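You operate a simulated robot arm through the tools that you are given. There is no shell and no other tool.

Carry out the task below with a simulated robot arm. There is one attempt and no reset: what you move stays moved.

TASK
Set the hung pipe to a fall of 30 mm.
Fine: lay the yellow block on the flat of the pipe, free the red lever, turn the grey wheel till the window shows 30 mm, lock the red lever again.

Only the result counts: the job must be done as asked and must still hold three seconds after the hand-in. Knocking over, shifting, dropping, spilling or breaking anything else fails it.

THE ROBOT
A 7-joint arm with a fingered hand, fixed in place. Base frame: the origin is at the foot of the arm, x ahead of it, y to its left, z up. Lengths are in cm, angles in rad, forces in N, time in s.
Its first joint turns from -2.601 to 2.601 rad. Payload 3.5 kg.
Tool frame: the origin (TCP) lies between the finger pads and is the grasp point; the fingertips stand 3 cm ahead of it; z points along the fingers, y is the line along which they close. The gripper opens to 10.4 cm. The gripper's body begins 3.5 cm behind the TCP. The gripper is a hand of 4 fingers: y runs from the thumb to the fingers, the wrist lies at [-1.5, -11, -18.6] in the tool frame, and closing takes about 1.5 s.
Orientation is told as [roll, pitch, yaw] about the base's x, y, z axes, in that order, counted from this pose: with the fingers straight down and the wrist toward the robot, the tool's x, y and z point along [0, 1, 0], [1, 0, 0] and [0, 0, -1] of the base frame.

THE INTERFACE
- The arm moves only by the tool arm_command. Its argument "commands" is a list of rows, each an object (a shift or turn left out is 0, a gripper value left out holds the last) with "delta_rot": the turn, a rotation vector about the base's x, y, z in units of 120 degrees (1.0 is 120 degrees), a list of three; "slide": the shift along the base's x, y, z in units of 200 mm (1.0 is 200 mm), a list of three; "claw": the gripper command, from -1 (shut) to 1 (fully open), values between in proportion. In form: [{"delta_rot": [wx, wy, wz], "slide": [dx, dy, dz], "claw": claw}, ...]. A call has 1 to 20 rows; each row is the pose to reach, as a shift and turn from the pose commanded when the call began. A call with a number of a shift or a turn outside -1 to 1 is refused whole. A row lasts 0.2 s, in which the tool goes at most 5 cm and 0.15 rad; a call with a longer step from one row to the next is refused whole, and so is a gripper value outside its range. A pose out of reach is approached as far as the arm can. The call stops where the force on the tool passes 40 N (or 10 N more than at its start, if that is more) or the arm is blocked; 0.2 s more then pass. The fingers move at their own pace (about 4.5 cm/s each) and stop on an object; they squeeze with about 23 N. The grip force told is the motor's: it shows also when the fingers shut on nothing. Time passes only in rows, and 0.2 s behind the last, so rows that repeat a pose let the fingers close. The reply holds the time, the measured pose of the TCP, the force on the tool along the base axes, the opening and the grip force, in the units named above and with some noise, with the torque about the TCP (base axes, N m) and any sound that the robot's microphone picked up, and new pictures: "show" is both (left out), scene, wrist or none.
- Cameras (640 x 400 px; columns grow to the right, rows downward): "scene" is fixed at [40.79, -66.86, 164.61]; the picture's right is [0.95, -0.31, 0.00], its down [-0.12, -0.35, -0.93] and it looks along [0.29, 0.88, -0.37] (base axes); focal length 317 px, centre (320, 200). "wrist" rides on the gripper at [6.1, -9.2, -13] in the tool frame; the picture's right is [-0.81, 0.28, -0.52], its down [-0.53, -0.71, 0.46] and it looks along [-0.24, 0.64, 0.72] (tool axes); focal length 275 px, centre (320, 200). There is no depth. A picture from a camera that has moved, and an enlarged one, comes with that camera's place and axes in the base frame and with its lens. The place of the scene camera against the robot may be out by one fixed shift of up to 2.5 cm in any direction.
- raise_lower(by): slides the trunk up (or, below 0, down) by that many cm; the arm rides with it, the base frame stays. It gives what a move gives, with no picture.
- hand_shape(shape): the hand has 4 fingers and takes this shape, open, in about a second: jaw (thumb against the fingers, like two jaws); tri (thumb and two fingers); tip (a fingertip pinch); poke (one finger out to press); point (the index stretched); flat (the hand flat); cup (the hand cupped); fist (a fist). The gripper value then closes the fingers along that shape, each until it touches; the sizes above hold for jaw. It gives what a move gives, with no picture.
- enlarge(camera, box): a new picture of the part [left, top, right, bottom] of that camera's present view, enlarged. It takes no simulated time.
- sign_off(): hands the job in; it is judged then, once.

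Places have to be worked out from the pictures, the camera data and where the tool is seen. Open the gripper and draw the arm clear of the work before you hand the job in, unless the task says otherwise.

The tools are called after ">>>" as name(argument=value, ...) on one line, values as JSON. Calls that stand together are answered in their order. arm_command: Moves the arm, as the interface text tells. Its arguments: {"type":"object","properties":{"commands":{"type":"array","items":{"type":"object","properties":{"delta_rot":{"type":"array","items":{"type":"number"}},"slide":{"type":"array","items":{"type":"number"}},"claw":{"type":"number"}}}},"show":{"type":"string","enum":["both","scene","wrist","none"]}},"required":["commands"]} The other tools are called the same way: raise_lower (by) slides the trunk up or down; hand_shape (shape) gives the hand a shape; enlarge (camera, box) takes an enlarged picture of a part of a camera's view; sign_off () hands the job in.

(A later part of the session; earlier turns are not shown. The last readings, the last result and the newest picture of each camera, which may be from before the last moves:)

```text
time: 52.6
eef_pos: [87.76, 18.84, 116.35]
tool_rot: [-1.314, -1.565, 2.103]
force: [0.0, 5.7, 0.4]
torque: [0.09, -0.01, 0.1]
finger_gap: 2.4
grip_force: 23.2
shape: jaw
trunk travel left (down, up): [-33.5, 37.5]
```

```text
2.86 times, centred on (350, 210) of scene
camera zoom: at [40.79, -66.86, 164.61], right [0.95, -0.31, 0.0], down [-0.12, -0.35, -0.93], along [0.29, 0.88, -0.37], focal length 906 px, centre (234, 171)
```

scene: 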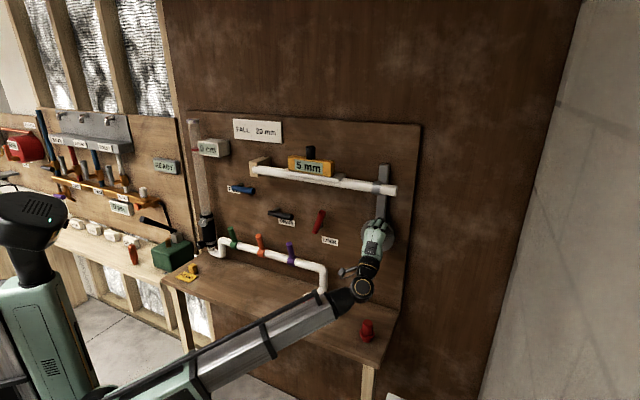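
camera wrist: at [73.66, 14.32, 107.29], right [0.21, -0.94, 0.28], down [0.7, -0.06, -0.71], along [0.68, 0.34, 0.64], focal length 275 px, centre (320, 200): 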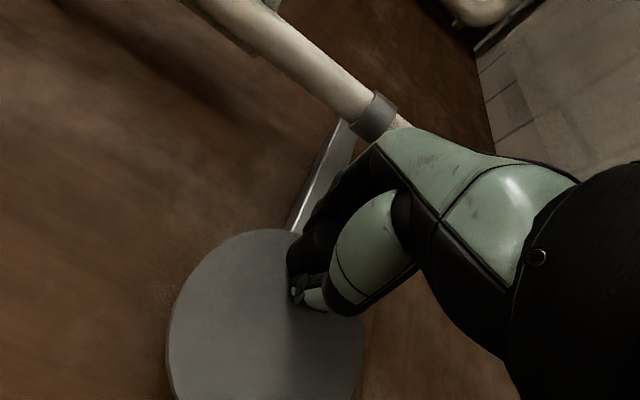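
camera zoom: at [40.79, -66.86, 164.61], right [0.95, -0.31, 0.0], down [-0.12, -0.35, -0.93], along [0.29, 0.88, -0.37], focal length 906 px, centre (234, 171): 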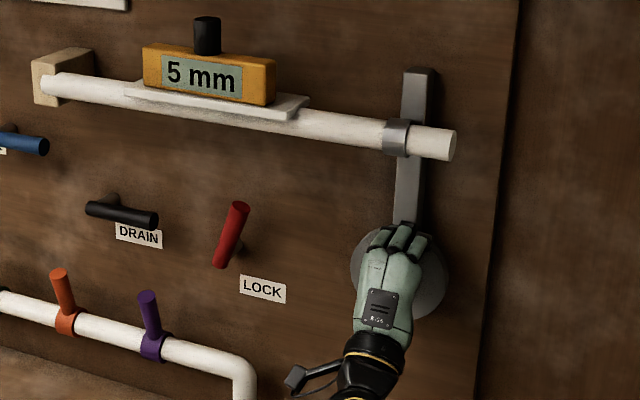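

The window now shows 5 mm after about 0.19 rad clockwise, so the wheel turns freely and is sensitive. I go on in steps of 0.1 rad, reading the window each time to calibrate.

>>> arm_command(commands=[{"slide": [0.008, -0.008, -0.0025]}, {"slide": [0.0161, -0.0161, -0.0058]}], show="none")

>>> enlarge(camera="scene", box=[240, 140, 430, 260])

>>> arm_command(commands=[{"slide": [0.0078, -0.0078, -0.0038]}, {"slide": [0.0156, -0.0156, -0.0081]}], show="none")

>>> enlarge(camera="scene", box=[240, 140, 430, 260])

```text
time: 53.2
eef_pos: [87.96, 18.26, 116.22]
tool_rot: [-1.277, -1.566, 2.062]
force: [1.4, 8.3, 1.6]
torque: [0.18, -0.02, 0.06]
finger_gap: 2.33
grip_force: 22.9
shape: jaw
trunk travel left (down, up): [-33.5, 37.5]
```

```text
3.33 times, centred on (335, 200) of scene
camera zoom: at [40.79, -66.86, 164.61], right [0.95, -0.31, 0.0], down [-0.12, -0.35, -0.93], along [0.29, 0.88, -0.37], focal length 1056 px, centre (270, 200)
```

zoom: 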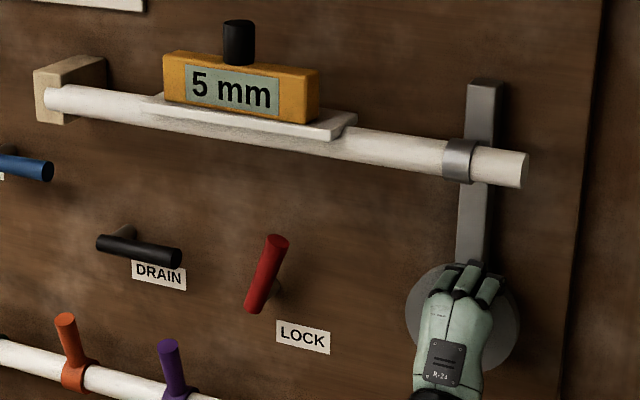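

```text
time: 53.8
eef_pos: [88.33, 17.97, 116.0]
tool_rot: [-1.396, -1.564, 2.18]
force: [0.5, 7.5, 3.6]
torque: [0.23, -0.06, 0.03]
finger_gap: 2.33
grip_force: 22.6
shape: jaw
trunk travel left (down, up): [-33.5, 37.5]
```

```text
3.33 times, centred on (335, 200) of scene
camera zoom: at [40.79, -66.86, 164.61], right [0.95, -0.31, 0.0], down [-0.12, -0.35, -0.93], along [0.29, 0.88, -0.37], focal length 1056 px, centre (270, 200)
```

zoom: 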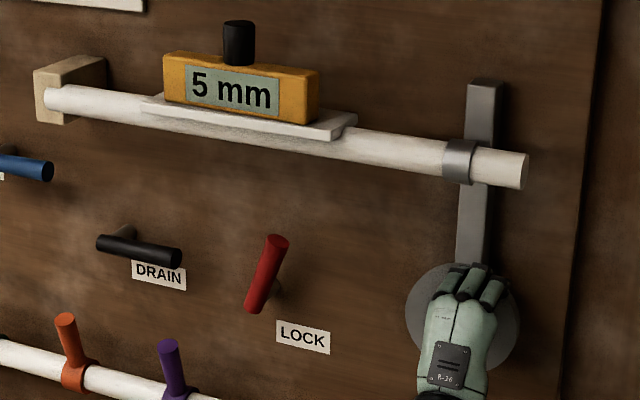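

Reading still 5 mm; the grip gap shrank slightly, so I check with the wrist camera whether the handle is following or slipping.

>>> enlarge(camera="wrist", box=[160, 120, 420, 340])

>>> enlarge(camera="scene", box=[350, 190, 410, 250])

```text
1.82 times, centred on (290, 230) of wrist
camera zoom: at [74.83, 13.08, 106.85], right [0.21, -0.94, 0.28], down [0.7, -0.06, -0.71], along [0.68, 0.34, 0.65], focal length 500 px, centre (374, 146)
```

zoom: 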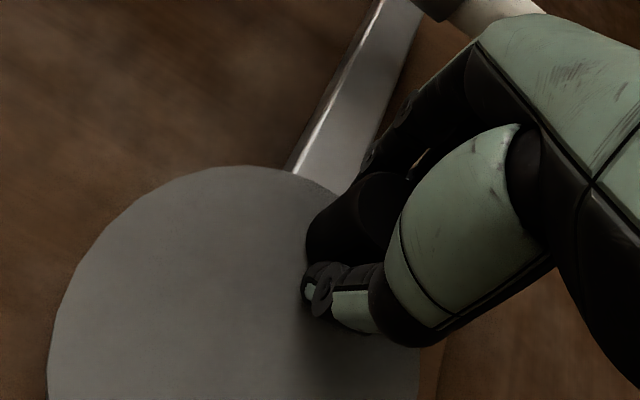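

```text
6.67 times, centred on (380, 220) of scene
camera zoom: at [40.79, -66.86, 164.61], right [0.95, -0.31, 0.0], down [-0.12, -0.35, -0.93], along [0.29, 0.88, -0.37], focal length 2113 px, centre (-80, 67)
```

zoom: 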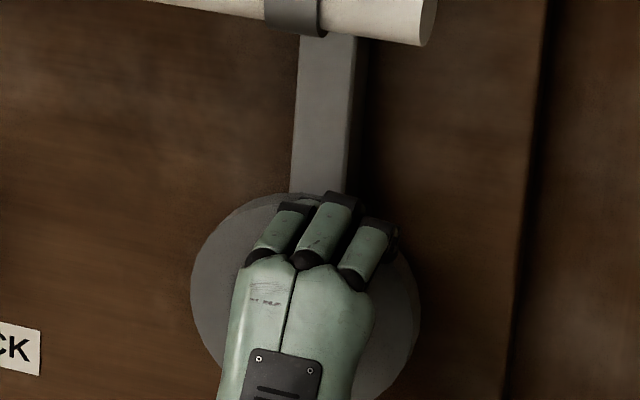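

The handle follows with only ~3 mm slip in the grip, which happens to centre it. Farther round, the grip direction aligns with the motion, so I continue clockwise in small steps.

>>> arm_command(commands=[{"slide": [0.0075, -0.0075, -0.005]}, {"slide": [0.015, -0.015, -0.0102]}, {"slide": [0.022, -0.022, -0.016]}, {"slide": [0.0291, -0.0291, -0.0225]}], show="none")

>>> enlarge(camera="scene", box=[240, 140, 430, 260])

>>> enlarge(camera="wrist", box=[160, 120, 420, 340])

```text
time: 54.8
eef_pos: [88.94, 17.43, 115.64]
tool_rot: [-1.432, -1.565, 2.219]
force: [0.0, 7.4, 6.1]
torque: [0.4, -0.05, 0.02]
finger_gap: 2.22
grip_force: 23.2
shape: jaw
trunk travel left (down, up): [-33.5, 37.5]
```

```text
3.33 times, centred on (335, 200) of scene
camera zoom: at [40.79, -66.86, 164.61], right [0.95, -0.31, 0.0], down [-0.12, -0.35, -0.93], along [0.29, 0.88, -0.37], focal length 1056 px, centre (270, 200)
```

zoom: 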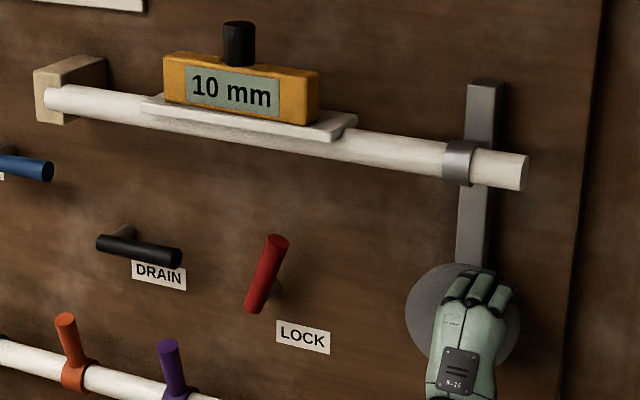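

```text
1.82 times, centred on (290, 230) of wrist
camera zoom: at [75.43, 12.5, 106.44], right [0.21, -0.94, 0.28], down [0.7, -0.06, -0.71], along [0.68, 0.34, 0.65], focal length 500 px, centre (374, 146)
```

zoom: 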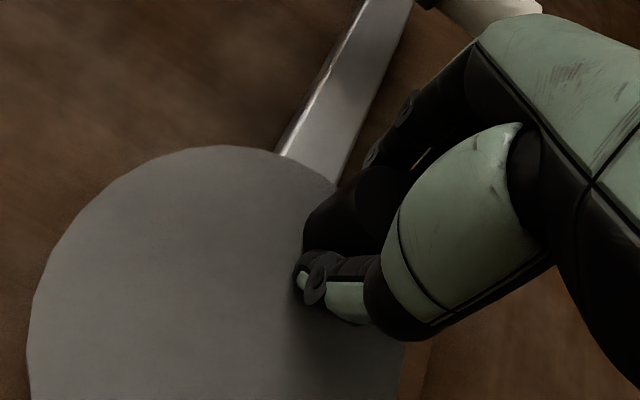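

10 mm now. I continue another 0.2 rad.

>>> arm_command(commands=[{"slide": [0.0067, -0.0067, -0.007]}, {"slide": [0.0132, -0.0132, -0.0142]}, {"slide": [0.0194, -0.0194, -0.022]}, {"slide": [0.0254, -0.0254, -0.0302]}], show="none")

>>> enlarge(camera="scene", box=[240, 140, 430, 260])

>>> enlarge(camera="wrist", box=[160, 120, 420, 340])

```text
time: 55.8
eef_pos: [89.52, 16.98, 115.01]
tool_rot: [-1.471, -1.564, 2.258]
force: [4.0, 8.9, 10.9]
torque: [0.52, -0.06, -0.07]
finger_gap: 2.14
grip_force: 22.9
shape: jaw
trunk travel left (down, up): [-33.5, 37.5]
```

```text
3.33 times, centred on (335, 200) of scene
camera zoom: at [40.79, -66.86, 164.61], right [0.95, -0.31, 0.0], down [-0.12, -0.35, -0.93], along [0.29, 0.88, -0.37], focal length 1056 px, centre (270, 200)
```

zoom: 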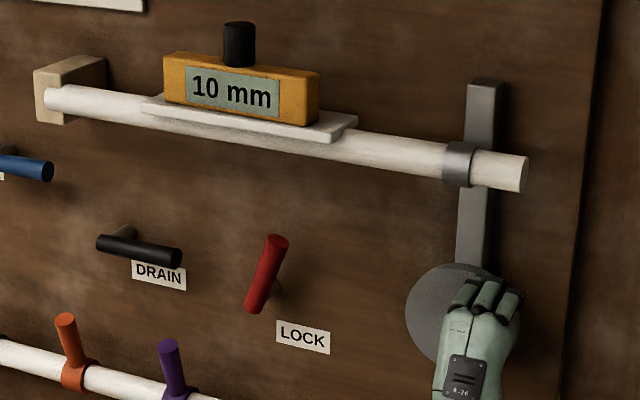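

```text
1.82 times, centred on (290, 230) of wrist
camera zoom: at [75.91, 11.97, 105.85], right [0.21, -0.94, 0.28], down [0.7, -0.06, -0.71], along [0.68, 0.34, 0.65], focal length 500 px, centre (374, 146)
```

zoom: 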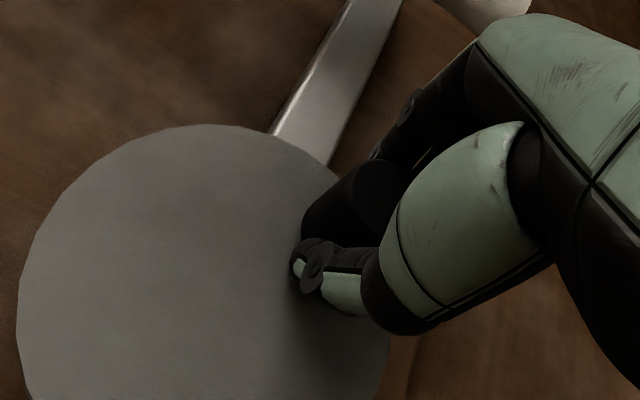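

Reading 10 mm; the growing torque shows the handle turns with the wheel and is twisting in the grip. I roll the hand about the wall normal by the same angle to take out the twist, without moving the TCP.

>>> arm_command(commands=[{"delta_rot": [0.0405, 0.0405, 0]}, {"delta_rot": [0.081, 0.081, 0]}, {"delta_rot": [0.1215, 0.1215, 0]}, {"delta_rot": [0.162, 0.162, 0]}, {"delta_rot": [0.2026, 0.2026, 0]}], show="both")

>>> enlarge(camera="scene", box=[240, 140, 430, 260])

>>> enlarge(camera="wrist", box=[160, 120, 420, 340])

```text
time: 57.0
eef_pos: [89.44, 16.89, 114.82]
tool_rot: [1.57, -0.974, -0.785]
force: [-3.2, 3.5, -3.4]
torque: [-0.11, 0.06, 0.15]
finger_gap: 2.37
grip_force: 23.2
shape: jaw
trunk travel left (down, up): [-33.5, 37.5]
camera wrist: at [73.01, 14.86, 110.81], right [0.22, -0.95, -0.23], down [0.35, 0.29, -0.89], along [0.91, 0.11, 0.4], focal length 275 px, centre (320, 200)
```

scene: 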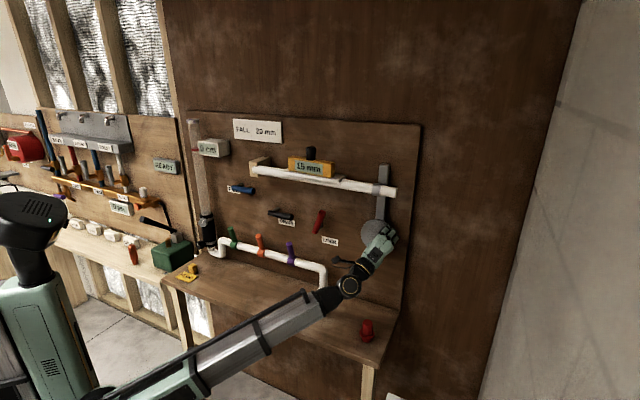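
wrist: 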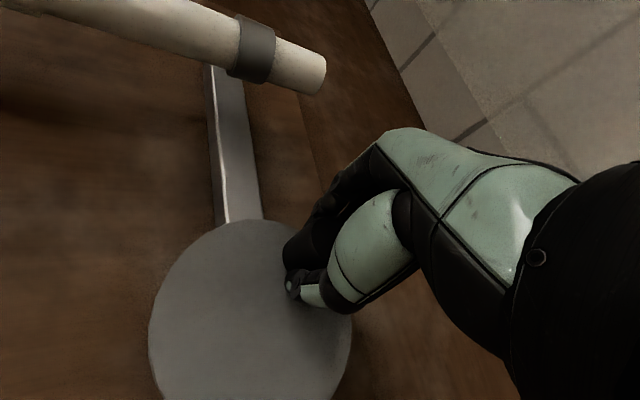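

```text
3.33 times, centred on (335, 200) of scene
camera zoom: at [40.79, -66.86, 164.61], right [0.95, -0.31, 0.0], down [-0.12, -0.35, -0.93], along [0.29, 0.88, -0.37], focal length 1056 px, centre (270, 200)
```

zoom: 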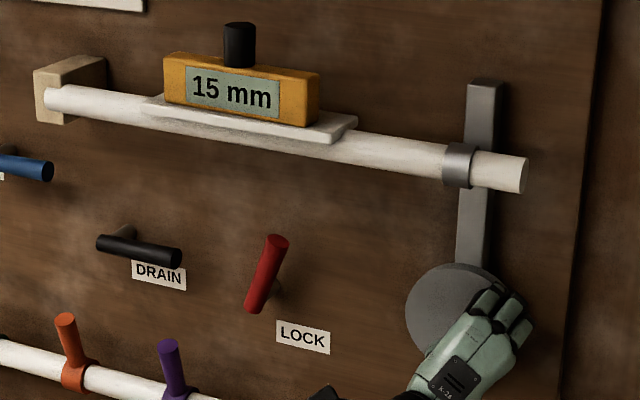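

```text
1.82 times, centred on (290, 230) of wrist
camera zoom: at [73.01, 14.86, 110.81], right [0.22, -0.95, -0.23], down [0.35, 0.29, -0.89], along [0.91, 0.11, 0.4], focal length 500 px, centre (374, 146)
```

zoom: 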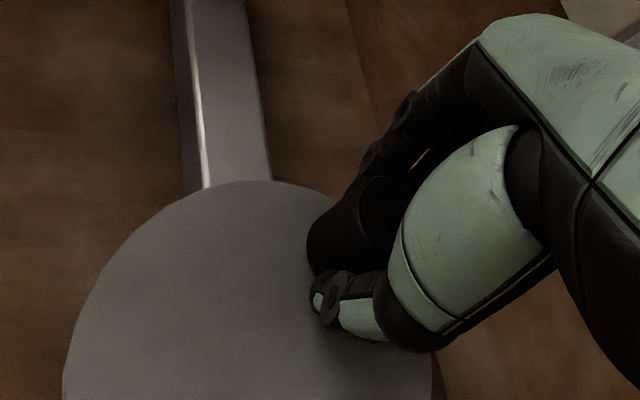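

15 mm, twist relieved. The crank is now about 0.78 rad past the top; I carry on rotating hand and handle together by 0.2 rad.

>>> arm_command(commands=[{"slide": [0.0057, -0.0057, -0.0087], "delta_rot": [0.0169, 0.0169, 0]}, {"slide": [0.0113, -0.0113, -0.0175], "delta_rot": [0.0338, 0.0338, 0]}, {"slide": [0.0165, -0.0165, -0.027], "delta_rot": [0.0507, 0.0507, 0]}, {"slide": [0.0214, -0.0214, -0.0366], "delta_rot": [0.0675, 0.0675, 0]}], show="none")

>>> enlarge(camera="scene", box=[240, 140, 430, 260])

>>> enlarge(camera="wrist", box=[160, 120, 420, 340])

```text
time: 58.0
eef_pos: [89.77, 16.6, 114.27]
tool_rot: [1.571, -0.774, -0.785]
force: [-6.0, 5.0, -1.9]
torque: [-0.05, 0.03, 0.18]
finger_gap: 2.36
grip_force: 22.5
shape: jaw
trunk travel left (down, up): [-33.5, 37.5]
```

```text
3.33 times, centred on (335, 200) of scene
camera zoom: at [40.79, -66.86, 164.61], right [0.95, -0.31, 0.0], down [-0.12, -0.35, -0.93], along [0.29, 0.88, -0.37], focal length 1056 px, centre (270, 200)
```

zoom: 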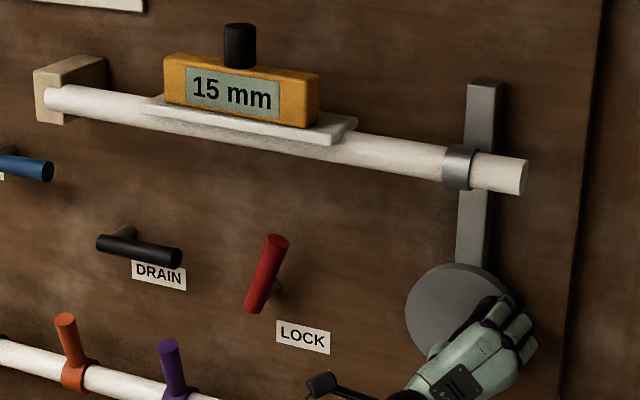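

```text
1.82 times, centred on (290, 230) of wrist
camera zoom: at [72.97, 14.9, 112.18], right [0.17, -0.91, -0.39], down [0.22, 0.42, -0.88], along [0.96, 0.07, 0.28], focal length 500 px, centre (374, 146)
```

zoom: 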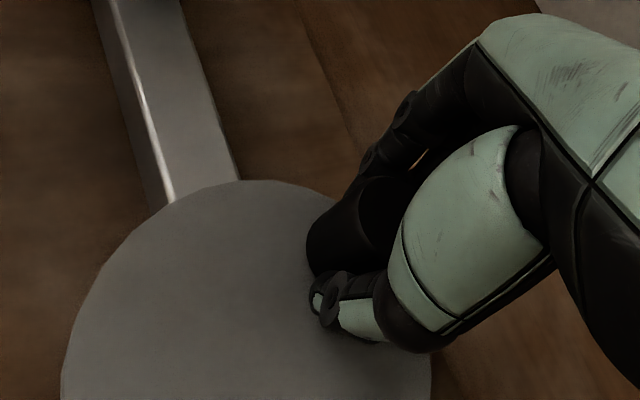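

Still 15 mm; a ~7 N inward pull says my radius is a touch large. I continue 0.2 rad with a slight inward correction.

>>> arm_command(commands=[{"slide": [0.002, -0.002, -0.0115], "delta_rot": [0.0169, 0.0169, 0]}, {"slide": [0.005, -0.005, -0.023], "delta_rot": [0.0338, 0.0338, 0]}, {"slide": [0.0075, -0.0075, -0.0345], "delta_rot": [0.0507, 0.0507, 0]}, {"slide": [0.0094, -0.0094, -0.046], "delta_rot": [0.0675, 0.0675, 0]}], show="wrist")

>>> enlarge(camera="scene", box=[240, 140, 430, 260])

```text
time: 59.0
eef_pos: [90.02, 16.27, 113.18]
tool_rot: [1.571, -0.574, -0.785]
force: [0.2, -0.4, 2.1]
torque: [0.07, -0.01, 0.01]
finger_gap: 2.4
grip_force: 23.5
shape: jaw
trunk travel left (down, up): [-33.5, 37.5]
camera wrist: at [73.05, 14.83, 113.46], right [0.11, -0.84, -0.53], down [0.1, 0.54, -0.83], along [0.99, 0.04, 0.15], focal length 275 px, centre (320, 200)
```

wrist: 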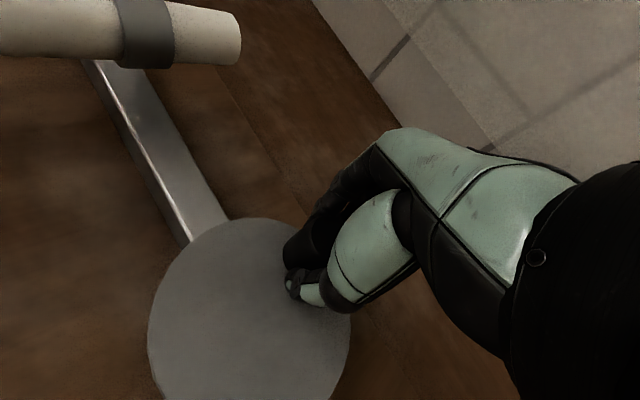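

```text
3.33 times, centred on (335, 200) of scene
camera zoom: at [40.79, -66.86, 164.61], right [0.95, -0.31, 0.0], down [-0.12, -0.35, -0.93], along [0.29, 0.88, -0.37], focal length 1056 px, centre (270, 200)
```

zoom: 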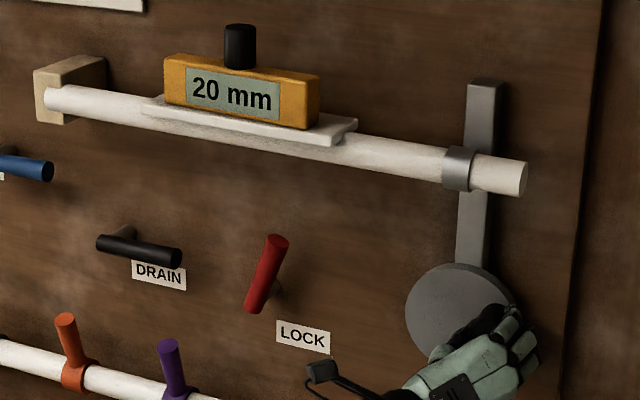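

20 mm with almost no side force: circle now well matched. I proceed in finer 0.1 rad steps, reading after each.

>>> arm_command(commands=[{"slide": [0.0029, -0.0029, -0.0107], "delta_rot": [0.0169, 0.0169, 0]}, {"slide": [0.0054, -0.0054, -0.0217], "delta_rot": [0.0338, 0.0338, 0]}], show="none")

>>> enlarge(camera="scene", box=[260, 150, 340, 190])

>>> arm_command(commands=[{"slide": [0.0022, -0.0022, -0.011], "delta_rot": [0.0169, 0.0169, 0]}, {"slide": [0.0039, -0.0039, -0.0223], "delta_rot": [0.0338, 0.0338, 0]}], show="none")

>>> enlarge(camera="scene", box=[260, 150, 340, 190])

```text
time: 59.6
eef_pos: [90.11, 16.15, 113.02]
tool_rot: [1.566, -0.523, -0.779]
force: [-1.1, -1.7, 4.4]
torque: [0.15, -0.06, -0.07]
finger_gap: 2.4
grip_force: 23.0
shape: jaw
trunk travel left (down, up): [-33.5, 37.5]
```

```text
8.00 times, centred on (300, 170) of scene
camera zoom: at [40.79, -66.86, 164.61], right [0.95, -0.31, 0.0], down [-0.12, -0.35, -0.93], along [0.29, 0.88, -0.37], focal length 2536 px, centre (480, 440)
```

zoom: 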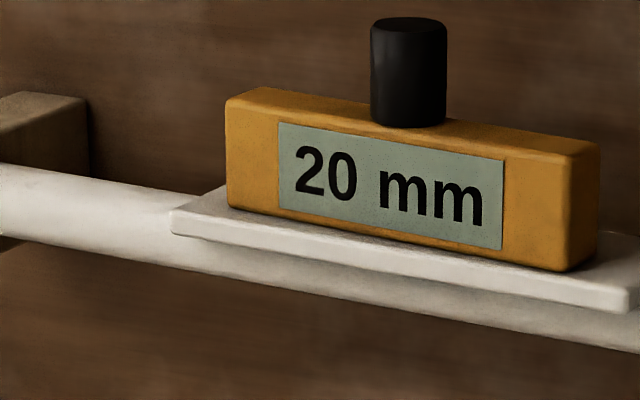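

```text
time: 60.2
eef_pos: [90.17, 16.23, 112.7]
tool_rot: [1.567, -0.443, -0.769]
force: [-1.6, -7.4, 4.2]
torque: [0.16, -0.08, -0.21]
finger_gap: 2.39
grip_force: 22.9
shape: jaw
out of reach, approached as far as the arm can: row 1, 2
trunk travel left (down, up): [-33.5, 37.5]
```

```text
8.00 times, centred on (300, 170) of scene
camera zoom: at [40.79, -66.86, 164.61], right [0.95, -0.31, 0.0], down [-0.12, -0.35, -0.93], along [0.29, 0.88, -0.37], focal length 2536 px, centre (480, 440)
```

zoom: 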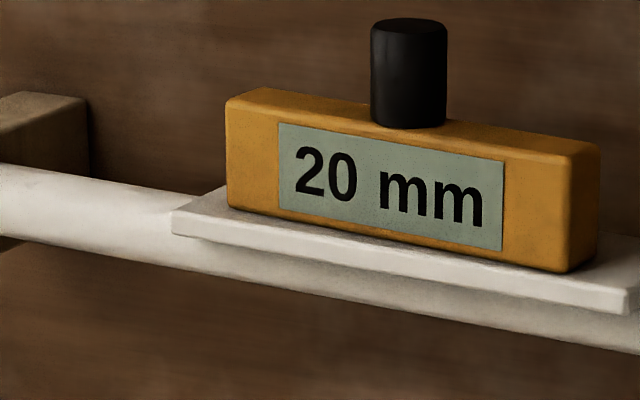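

The roll of the hand has reached the arm's limit (out of reach). I open the fingers here, so I can back off, roll the hand back upright and re-grip the handle.

>>> arm_command(commands=[{"claw": -0.2}, {"claw": 0.3}, {"claw": 0.3}, {"claw": 0.3}, {"claw": 0.3}], show="wrist")

>>> enlarge(camera="scene", box=[240, 140, 430, 260])

```text
time: 61.4
eef_pos: [90.19, 16.4, 112.61]
tool_rot: [1.566, -0.443, -0.768]
force: [-0.4, 0.0, -0.1]
torque: [0.01, 0.0, -0.01]
finger_gap: 6.73
grip_force: 0.1
shape: jaw
trunk travel left (down, up): [-33.5, 37.5]
camera wrist: at [73.32, 14.66, 114.29], right [0.06, -0.79, -0.61], down [0.02, 0.61, -0.79], along [1.0, 0.04, 0.05], focal length 275 px, centre (320, 200)
```

wrist: 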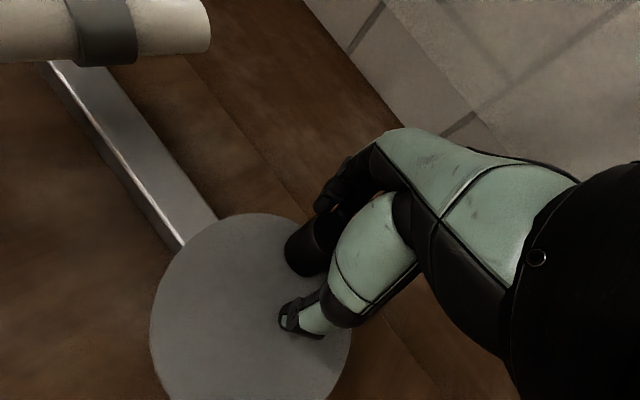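

```text
3.33 times, centred on (335, 200) of scene
camera zoom: at [40.79, -66.86, 164.61], right [0.95, -0.31, 0.0], down [-0.12, -0.35, -0.93], along [0.29, 0.88, -0.37], focal length 1056 px, centre (270, 200)
```

zoom: 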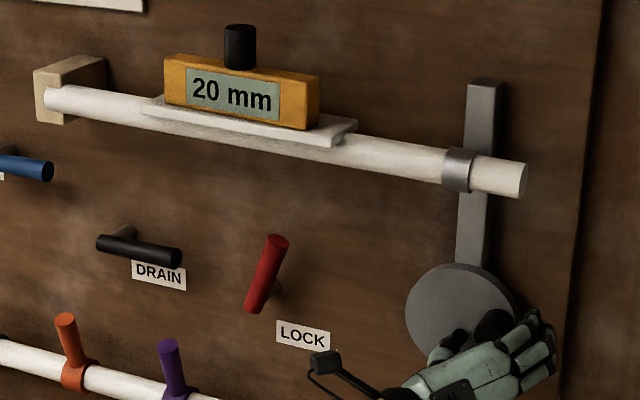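

The reading holds at 20 mm with the handle free. I back off 6 cm along the wall normal and check the pose.

>>> arm_command(commands=[{"slide": [-0.07, -0.07, 0]}, {"slide": [-0.14, -0.14, 0]}, {"slide": [-0.21, -0.21, 0]}], show="wrist")

```text
time: 62.2
eef_pos: [85.99, 12.16, 112.6]
tool_rot: [1.565, -0.443, -0.767]
force: [0.1, -1.2, -1.5]
torque: [0.01, -0.01, 0.0]
finger_gap: 6.72
grip_force: 0.2
shape: jaw
trunk travel left (down, up): [-33.5, 37.5]
camera wrist: at [68.99, 10.33, 114.29], right [0.06, -0.79, -0.61], down [0.02, 0.61, -0.79], along [1.0, 0.04, 0.05], focal length 275 px, centre (320, 200)
```

wrist: 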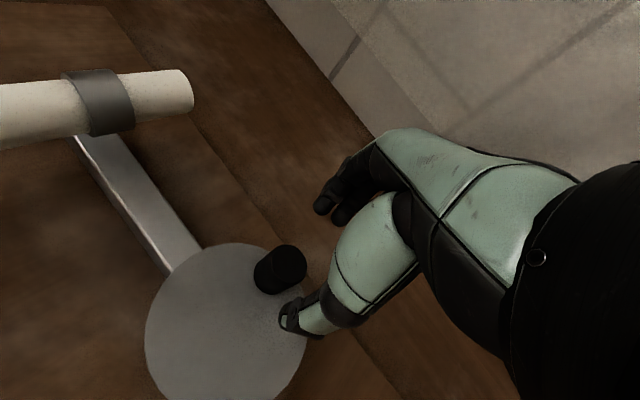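

Handle axis now at about t≈52.7, z≈112.9 (crank ≈1.25 rad turned for 20 mm, i.e. roughly 16 mm/rad, so ~0.63 rad to go). I roll the hand back upright and line up with the handle.

>>> arm_command(commands=[{"slide": [0.002, -0.002, 0.002], "delta_rot": [-0.0464, -0.0464, 0]}, {"slide": [0.004, -0.004, 0.004], "delta_rot": [-0.0928, -0.0928, 0]}, {"slide": [0.006, -0.006, 0.006], "delta_rot": [-0.1393, -0.1393, 0]}, {"slide": [0.009, -0.009, 0.008], "delta_rot": [-0.1857, -0.1857, 0]}, {"slide": [0.012, -0.012, 0.01], "delta_rot": [-0.2321, -0.2321, 0]}, {"slide": [0.015, -0.015, 0.012], "delta_rot": [-0.2785, -0.2785, 0]}, {"slide": [0.0177, -0.0177, 0.015], "delta_rot": [-0.325, -0.325, 0]}, {"slide": [0.0177, -0.0177, 0.015], "delta_rot": [-0.3714, -0.3714, 0]}], show="wrist")

>>> enlarge(camera="wrist", box=[160, 120, 420, 340])

>>> enlarge(camera="scene", box=[300, 170, 440, 290])

```text
time: 64.0
eef_pos: [86.32, 11.71, 112.86]
tool_rot: [1.021, -1.539, -0.234]
force: [0.0, -0.7, 0.0]
torque: [0.07, 0.0, 0.03]
finger_gap: 6.72
grip_force: 0.0
shape: jaw
out of reach, approached as far as the arm can: row 1
trunk travel left (down, up): [-33.5, 37.5]
camera wrist: at [72.52, 6.93, 104.09], right [0.22, -0.94, 0.26], down [0.68, -0.05, -0.73], along [0.7, 0.34, 0.63], focal length 275 px, centre (320, 200)
```

wrist: 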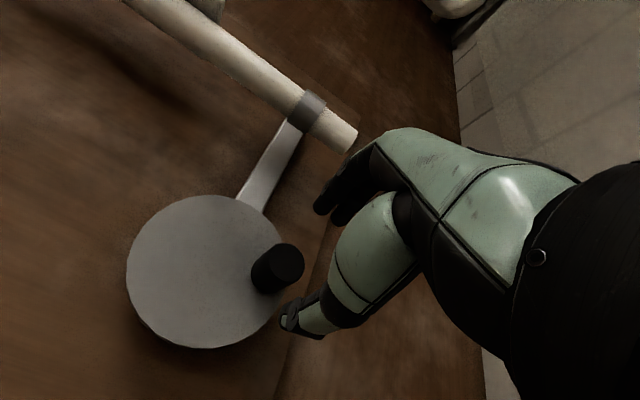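

```text
1.82 times, centred on (290, 230) of wrist
camera zoom: at [72.52, 6.93, 104.09], right [0.22, -0.94, 0.26], down [0.68, -0.05, -0.73], along [0.7, 0.34, 0.63], focal length 500 px, centre (374, 146)
```

zoom: 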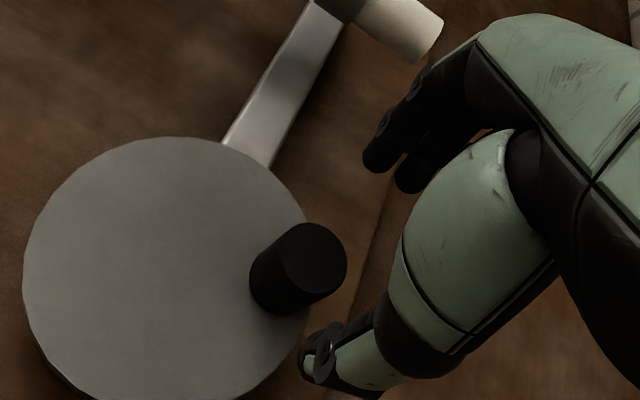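

```text
3.33 times, centred on (370, 230) of scene
camera zoom: at [40.79, -66.86, 164.61], right [0.95, -0.31, 0.0], down [-0.12, -0.35, -0.93], along [0.29, 0.88, -0.37], focal length 1056 px, centre (153, 100)
```

zoom: 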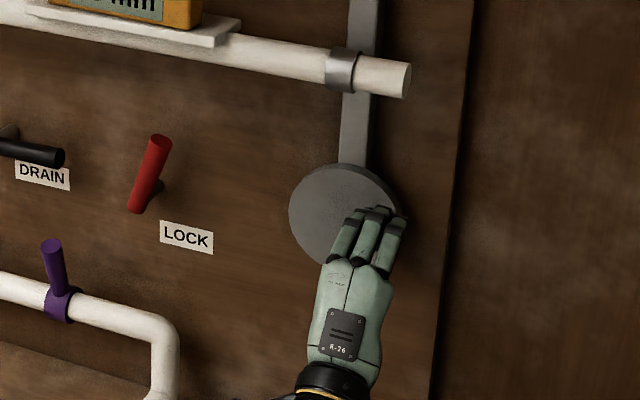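

The handle is at about t≈52.5, z≈113.6. I shift up 0.7 cm, slightly left, and advance to straddle it again.

>>> arm_command(commands=[{"slide": [-0.01, 0.01, 0.035]}, {"slide": [0.06, 0.08, 0.035]}, {"slide": [0.13, 0.15, 0.035]}, {"slide": [0.198, 0.219, 0.035]}], show="wrist")

>>> enlarge(camera="wrist", box=[160, 120, 420, 340])

```text
time: 65.0
eef_pos: [90.36, 16.21, 113.53]
tool_rot: [1.049, -1.541, -0.263]
force: [0.0, 0.0, -0.6]
torque: [0.0, -0.01, 0.01]
finger_gap: 6.73
grip_force: 0.1
shape: jaw
trunk travel left (down, up): [-33.5, 37.5]
camera wrist: at [76.55, 11.41, 104.84], right [0.22, -0.94, 0.26], down [0.68, -0.05, -0.73], along [0.7, 0.34, 0.63], focal length 275 px, centre (320, 200)
```

wrist: 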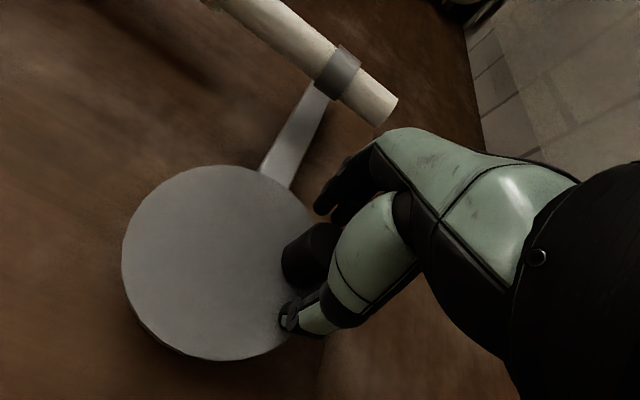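

```text
1.82 times, centred on (290, 230) of wrist
camera zoom: at [76.55, 11.41, 104.84], right [0.22, -0.94, 0.26], down [0.68, -0.05, -0.73], along [0.7, 0.34, 0.63], focal length 500 px, centre (374, 146)
```

zoom: 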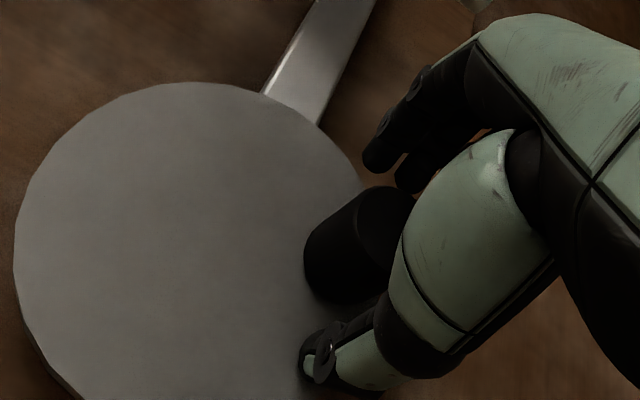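

Handle well between thumb and fingers. I close the grip and read the window.

>>> arm_command(commands=[{"claw": -0.2}, {"claw": -1}, {"claw": -1}, {"claw": -1}, {"claw": -1}, {"claw": -1}, {"claw": -1}, {"claw": -1}], show="none")

>>> enlarge(camera="scene", box=[240, 140, 430, 260])

>>> enlarge(camera="wrist", box=[160, 120, 420, 340])

```text
time: 66.8
eef_pos: [90.24, 16.19, 113.64]
tool_rot: [1.057, -1.541, -0.271]
force: [0.3, -2.3, 2.4]
torque: [0.13, -0.1, -0.02]
finger_gap: 2.37
grip_force: 23.2
shape: jaw
trunk travel left (down, up): [-33.5, 37.5]
```

```text
3.33 times, centred on (335, 200) of scene
camera zoom: at [40.79, -66.86, 164.61], right [0.95, -0.31, 0.0], down [-0.12, -0.35, -0.93], along [0.29, 0.88, -0.37], focal length 1056 px, centre (270, 200)
```

zoom: 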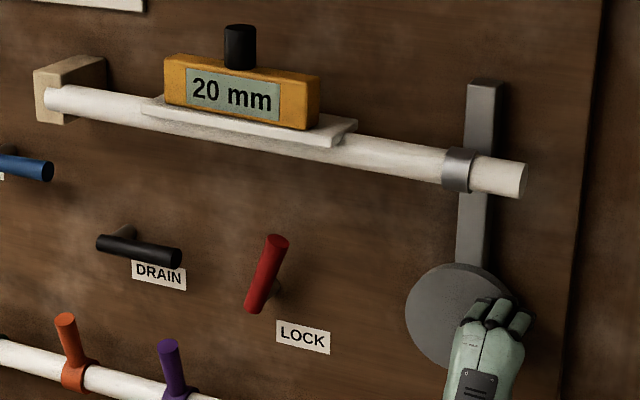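

```text
1.82 times, centred on (290, 230) of wrist
camera zoom: at [76.5, 11.38, 104.88], right [0.22, -0.94, 0.26], down [0.68, -0.05, -0.73], along [0.7, 0.33, 0.63], focal length 500 px, centre (374, 146)
```

zoom: 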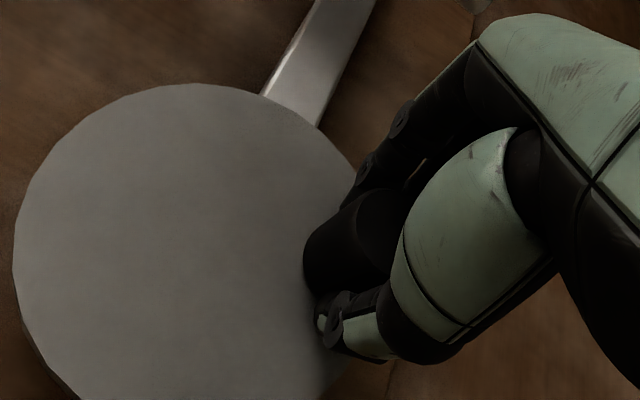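

Re-gripped at 20 mm. I continue clockwise, rolling the hand with the crank, 0.1 rad at a time.

>>> arm_command(commands=[{"slide": [0.0033, -0.0033, -0.0108], "delta_rot": [0.0169, 0.0169, 0]}, {"slide": [0.0063, -0.0063, -0.0223], "delta_rot": [0.0338, 0.0338, 0]}], show="none")

>>> enlarge(camera="scene", box=[240, 140, 430, 260])

>>> arm_command(commands=[{"slide": [0.0025, -0.0025, -0.0113], "delta_rot": [0.0169, 0.0169, 0]}, {"slide": [0.0047, -0.0047, -0.023], "delta_rot": [0.0338, 0.0338, 0]}], show="none")

>>> enlarge(camera="scene", box=[240, 140, 430, 260])

```text
time: 67.4
eef_pos: [90.33, 16.04, 113.25]
tool_rot: [1.45, -1.443, -0.664]
force: [0.8, -1.0, 2.5]
torque: [0.15, -0.14, -0.03]
finger_gap: 2.33
grip_force: 22.9
shape: jaw
trunk travel left (down, up): [-33.5, 37.5]
```

```text
3.33 times, centred on (335, 200) of scene
camera zoom: at [40.79, -66.86, 164.61], right [0.95, -0.31, 0.0], down [-0.12, -0.35, -0.93], along [0.29, 0.88, -0.37], focal length 1056 px, centre (270, 200)
```

zoom: 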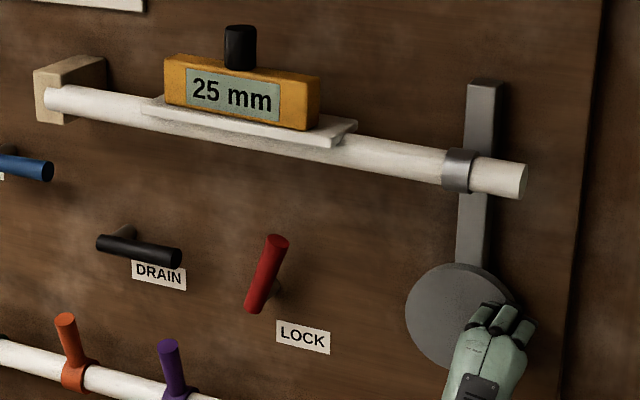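

```text
time: 68.0
eef_pos: [90.47, 15.95, 112.7]
tool_rot: [1.503, -1.341, -0.718]
force: [-0.5, 0.6, 2.6]
torque: [0.14, -0.07, -0.03]
finger_gap: 2.36
grip_force: 23.0
shape: jaw
trunk travel left (down, up): [-33.5, 37.5]
```

```text
3.33 times, centred on (335, 200) of scene
camera zoom: at [40.79, -66.86, 164.61], right [0.95, -0.31, 0.0], down [-0.12, -0.35, -0.93], along [0.29, 0.88, -0.37], focal length 1056 px, centre (270, 200)
```

zoom: 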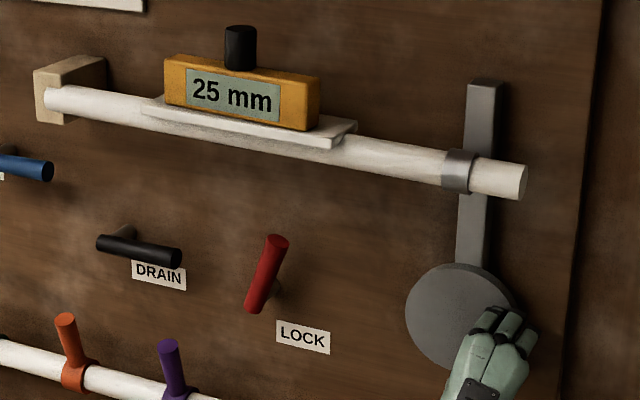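

25 mm appeared between these steps. Forces are small, so the tracking is good; now 0.05 rad steps to find the switch to 30 mm.

>>> arm_command(commands=[{"slide": [0.0017, -0.0017, -0.0118], "delta_rot": [0.0169, 0.0169, 0]}, {"slide": [0.0017, -0.0017, -0.0118], "delta_rot": [0.0169, 0.0169, 0]}], show="none")

>>> enlarge(camera="scene", box=[270, 150, 330, 190])

>>> arm_command(commands=[{"slide": [0.0013, -0.0013, -0.0119], "delta_rot": [0.0169, 0.0169, 0]}, {"slide": [0.0013, -0.0013, -0.0119], "delta_rot": [0.0169, 0.0169, 0]}], show="none")

>>> enlarge(camera="scene", box=[270, 150, 330, 190])

>>> arm_command(commands=[{"slide": [0.0009, -0.0009, -0.0119], "delta_rot": [0.0169, 0.0169, 0]}, {"slide": [0.0009, -0.0009, -0.0119], "delta_rot": [0.0169, 0.0169, 0]}], show="none")

>>> enlarge(camera="scene", box=[270, 150, 330, 190])

```text
time: 68.6
eef_pos: [90.35, 16.0, 112.55]
tool_rot: [1.517, -1.292, -0.728]
force: [-2.2, 0.5, 0.9]
torque: [0.12, -0.06, 0.06]
finger_gap: 2.34
grip_force: 22.9
shape: jaw
trunk travel left (down, up): [-33.5, 37.5]
```

```text
10.00 times, centred on (300, 170) of scene
camera zoom: at [40.79, -66.86, 164.61], right [0.95, -0.31, 0.0], down [-0.12, -0.35, -0.93], along [0.29, 0.88, -0.37], focal length 3169 px, centre (520, 500)
```

zoom: 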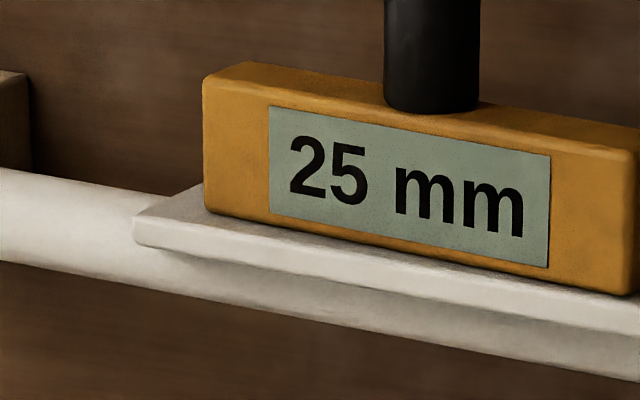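

```text
time: 69.2
eef_pos: [90.42, 15.95, 112.2]
tool_rot: [1.524, -1.242, -0.739]
force: [-2.6, 0.8, 2.7]
torque: [0.13, -0.07, 0.04]
finger_gap: 2.35
grip_force: 22.7
shape: jaw
trunk travel left (down, up): [-33.5, 37.5]
```

```text
10.00 times, centred on (300, 170) of scene
camera zoom: at [40.79, -66.86, 164.61], right [0.95, -0.31, 0.0], down [-0.12, -0.35, -0.93], along [0.29, 0.88, -0.37], focal length 3169 px, centre (520, 500)
```

zoom: 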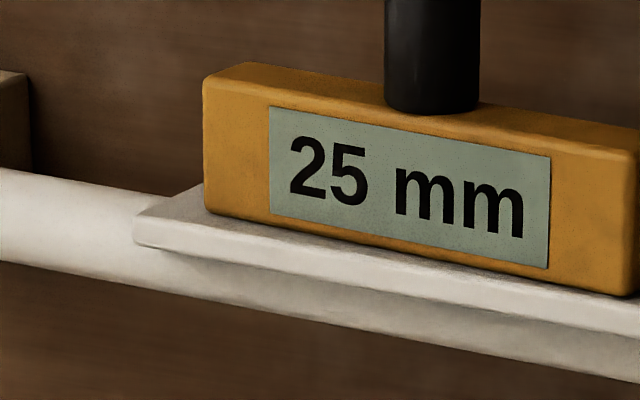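

```text
time: 69.8
eef_pos: [90.51, 15.97, 111.98]
tool_rot: [1.532, -1.193, -0.744]
force: [-1.1, 1.1, 2.1]
torque: [0.1, -0.15, -0.03]
finger_gap: 2.32
grip_force: 23.2
shape: jaw
trunk travel left (down, up): [-33.5, 37.5]
```

```text
10.00 times, centred on (300, 170) of scene
camera zoom: at [40.79, -66.86, 164.61], right [0.95, -0.31, 0.0], down [-0.12, -0.35, -0.93], along [0.29, 0.88, -0.37], focal length 3169 px, centre (520, 500)
```

zoom: 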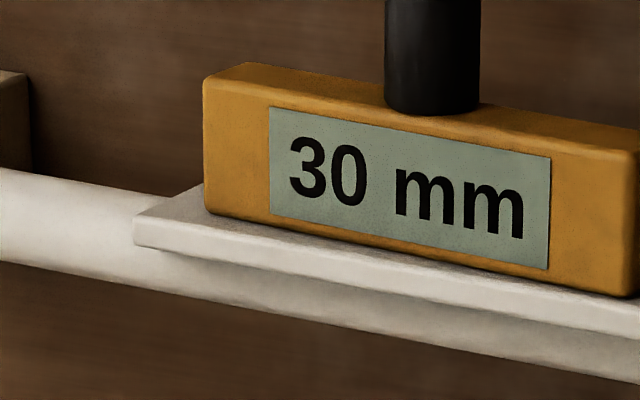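

The window switched to 30 mm between the last two steps (so that is about 27.5 mm, with ~19 mm per rad). To sit in the middle of the 30 mm band I turn about 0.1 rad further.

>>> arm_command(commands=[{"slide": [0.0005, -0.0005, -0.012], "delta_rot": [0.0169, 0.0169, 0]}, {"slide": [0.0005, -0.0005, -0.024], "delta_rot": [0.0338, 0.0338, 0]}, {"slide": [0.0005, -0.0005, -0.024], "delta_rot": [0.0338, 0.0338, 0]}], show="wrist")

>>> enlarge(camera="scene", box=[240, 140, 430, 260])

```text
time: 70.6
eef_pos: [90.53, 15.99, 111.53]
tool_rot: [1.542, -1.093, -0.751]
force: [0.1, 3.2, 2.6]
torque: [0.11, -0.08, -0.02]
finger_gap: 2.33
grip_force: 22.7
shape: jaw
trunk travel left (down, up): [-33.5, 37.5]
camera wrist: at [74.46, 13.37, 106.37], right [0.24, -0.96, -0.12], down [0.41, 0.21, -0.88], along [0.88, 0.16, 0.45], focal length 275 px, centre (320, 200)
```

wrist: 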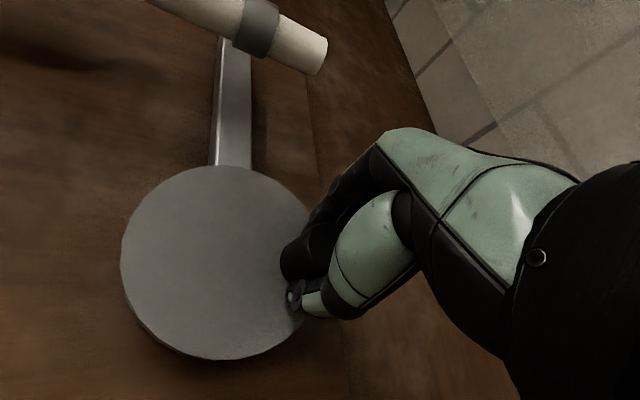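

```text
3.33 times, centred on (335, 200) of scene
camera zoom: at [40.79, -66.86, 164.61], right [0.95, -0.31, 0.0], down [-0.12, -0.35, -0.93], along [0.29, 0.88, -0.37], focal length 1056 px, centre (270, 200)
```

zoom: 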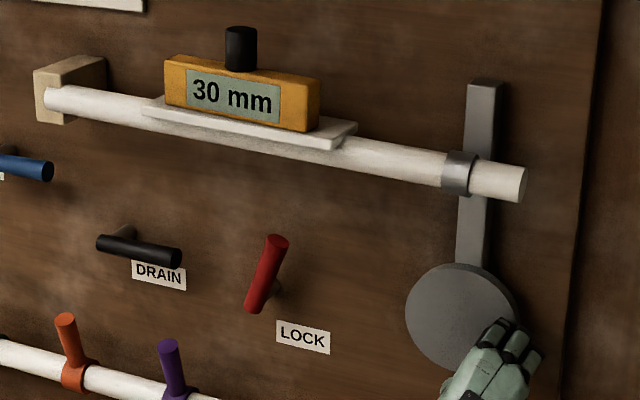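

30 mm shown with low forces. I release the handle and back straight out, then check that the reading stays.

>>> arm_command(commands=[{"claw": -0.3}, {"claw": 0.3}, {"claw": 0.3}, {"claw": 0.3}, {"claw": 0.3}], show="none")

>>> arm_command(commands=[{"slide": [-0.06, -0.06, 0]}, {"slide": [-0.2, -0.2, 0]}, {"slide": [-0.35, -0.35, 0]}, {"slide": [-0.5, -0.5, 0]}], show="both")

>>> enlarge(camera="scene", box=[240, 140, 430, 260])

```text
time: 71.8
eef_pos: [90.58, 15.86, 111.51]
tool_rot: [1.542, -1.092, -0.75]
force: [-0.3, -0.1, 0.7]
torque: [-0.01, 0.02, -0.02]
finger_gap: 6.73
grip_force: 0.0
shape: jaw
trunk travel left (down, up): [-33.5, 37.5]
```

```text
time: 72.8
eef_pos: [80.36, 5.97, 111.17]
tool_rot: [1.539, -1.093, -0.748]
force: [0.2, 0.8, -0.5]
torque: [0.01, -0.02, -0.03]
finger_gap: 6.7
grip_force: 0.0
shape: jaw
trunk travel left (down, up): [-33.5, 37.5]
camera wrist: at [64.37, 3.42, 106.1], right [0.24, -0.96, -0.12], down [0.41, 0.21, -0.88], along [0.88, 0.16, 0.45], focal length 275 px, centre (320, 200)
```

scene: 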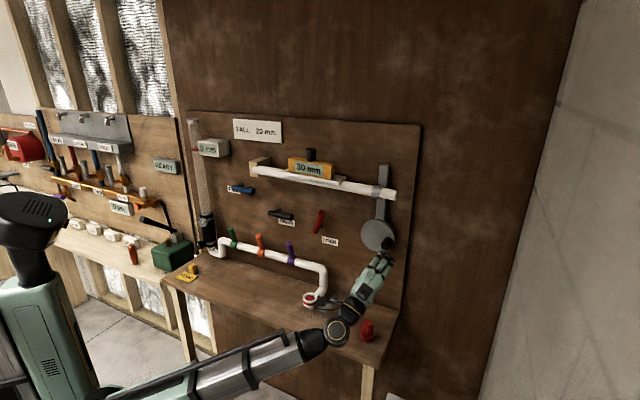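
wrist: 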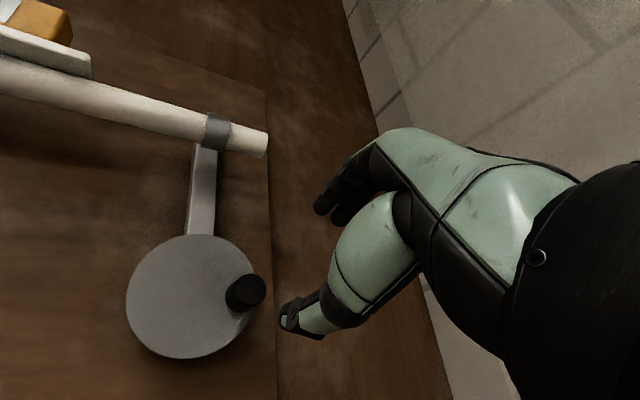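

```text
3.33 times, centred on (335, 200) of scene
camera zoom: at [40.79, -66.86, 164.61], right [0.95, -0.31, 0.0], down [-0.12, -0.35, -0.93], along [0.29, 0.88, -0.37], focal length 1056 px, centre (270, 200)
```

zoom: 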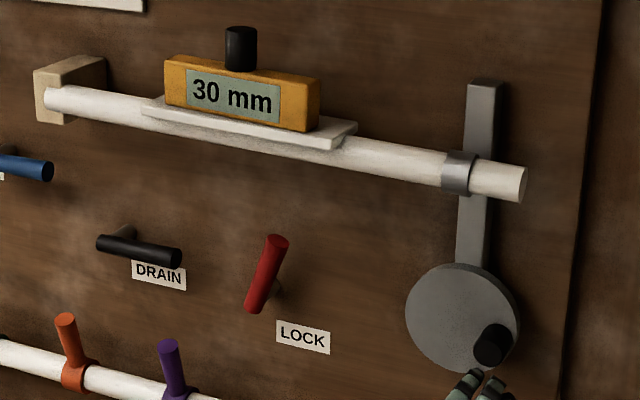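

The reading stays at 30 mm with the handle released. To check the true slope independently, I take the same enlargement as I had when it read 0 mm and compare positions.

>>> enlarge(camera="scene", box=[270, 120, 380, 200])

>>> enlarge(camera="scene", box=[270, 120, 400, 260])

>>> enlarge(camera="scene", box=[240, 130, 400, 270])

```text
5.00 times, centred on (325, 160) of scene
camera zoom: at [40.79, -66.86, 164.61], right [0.95, -0.31, 0.0], down [-0.12, -0.35, -0.93], along [0.29, 0.88, -0.37], focal length 1585 px, centre (295, 400)
```

zoom: 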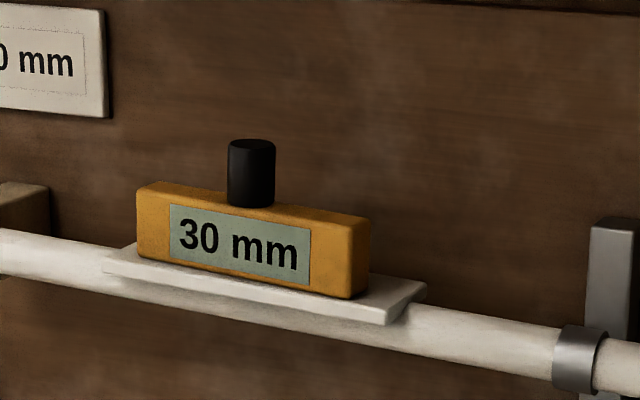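

```text
2.86 times, centred on (335, 190) of scene
camera zoom: at [40.79, -66.86, 164.61], right [0.95, -0.31, 0.0], down [-0.12, -0.35, -0.93], along [0.29, 0.88, -0.37], focal length 906 px, centre (277, 229)
```

zoom: 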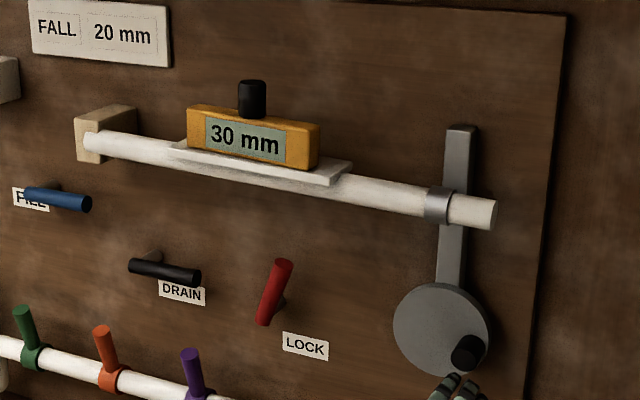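

```text
2.86 times, centred on (320, 200) of scene
camera zoom: at [40.79, -66.86, 164.61], right [0.95, -0.31, 0.0], down [-0.12, -0.35, -0.93], along [0.29, 0.88, -0.37], focal length 906 px, centre (320, 200)
```

zoom: 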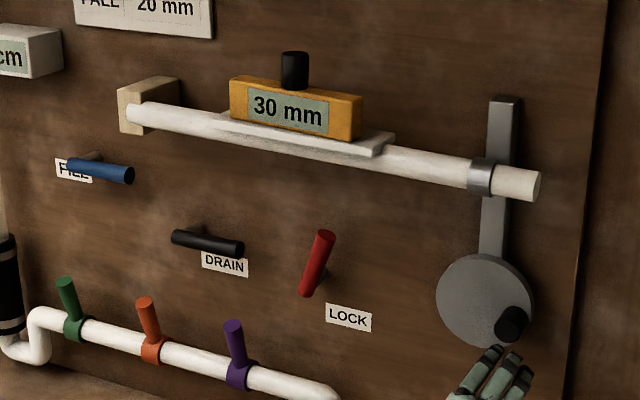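

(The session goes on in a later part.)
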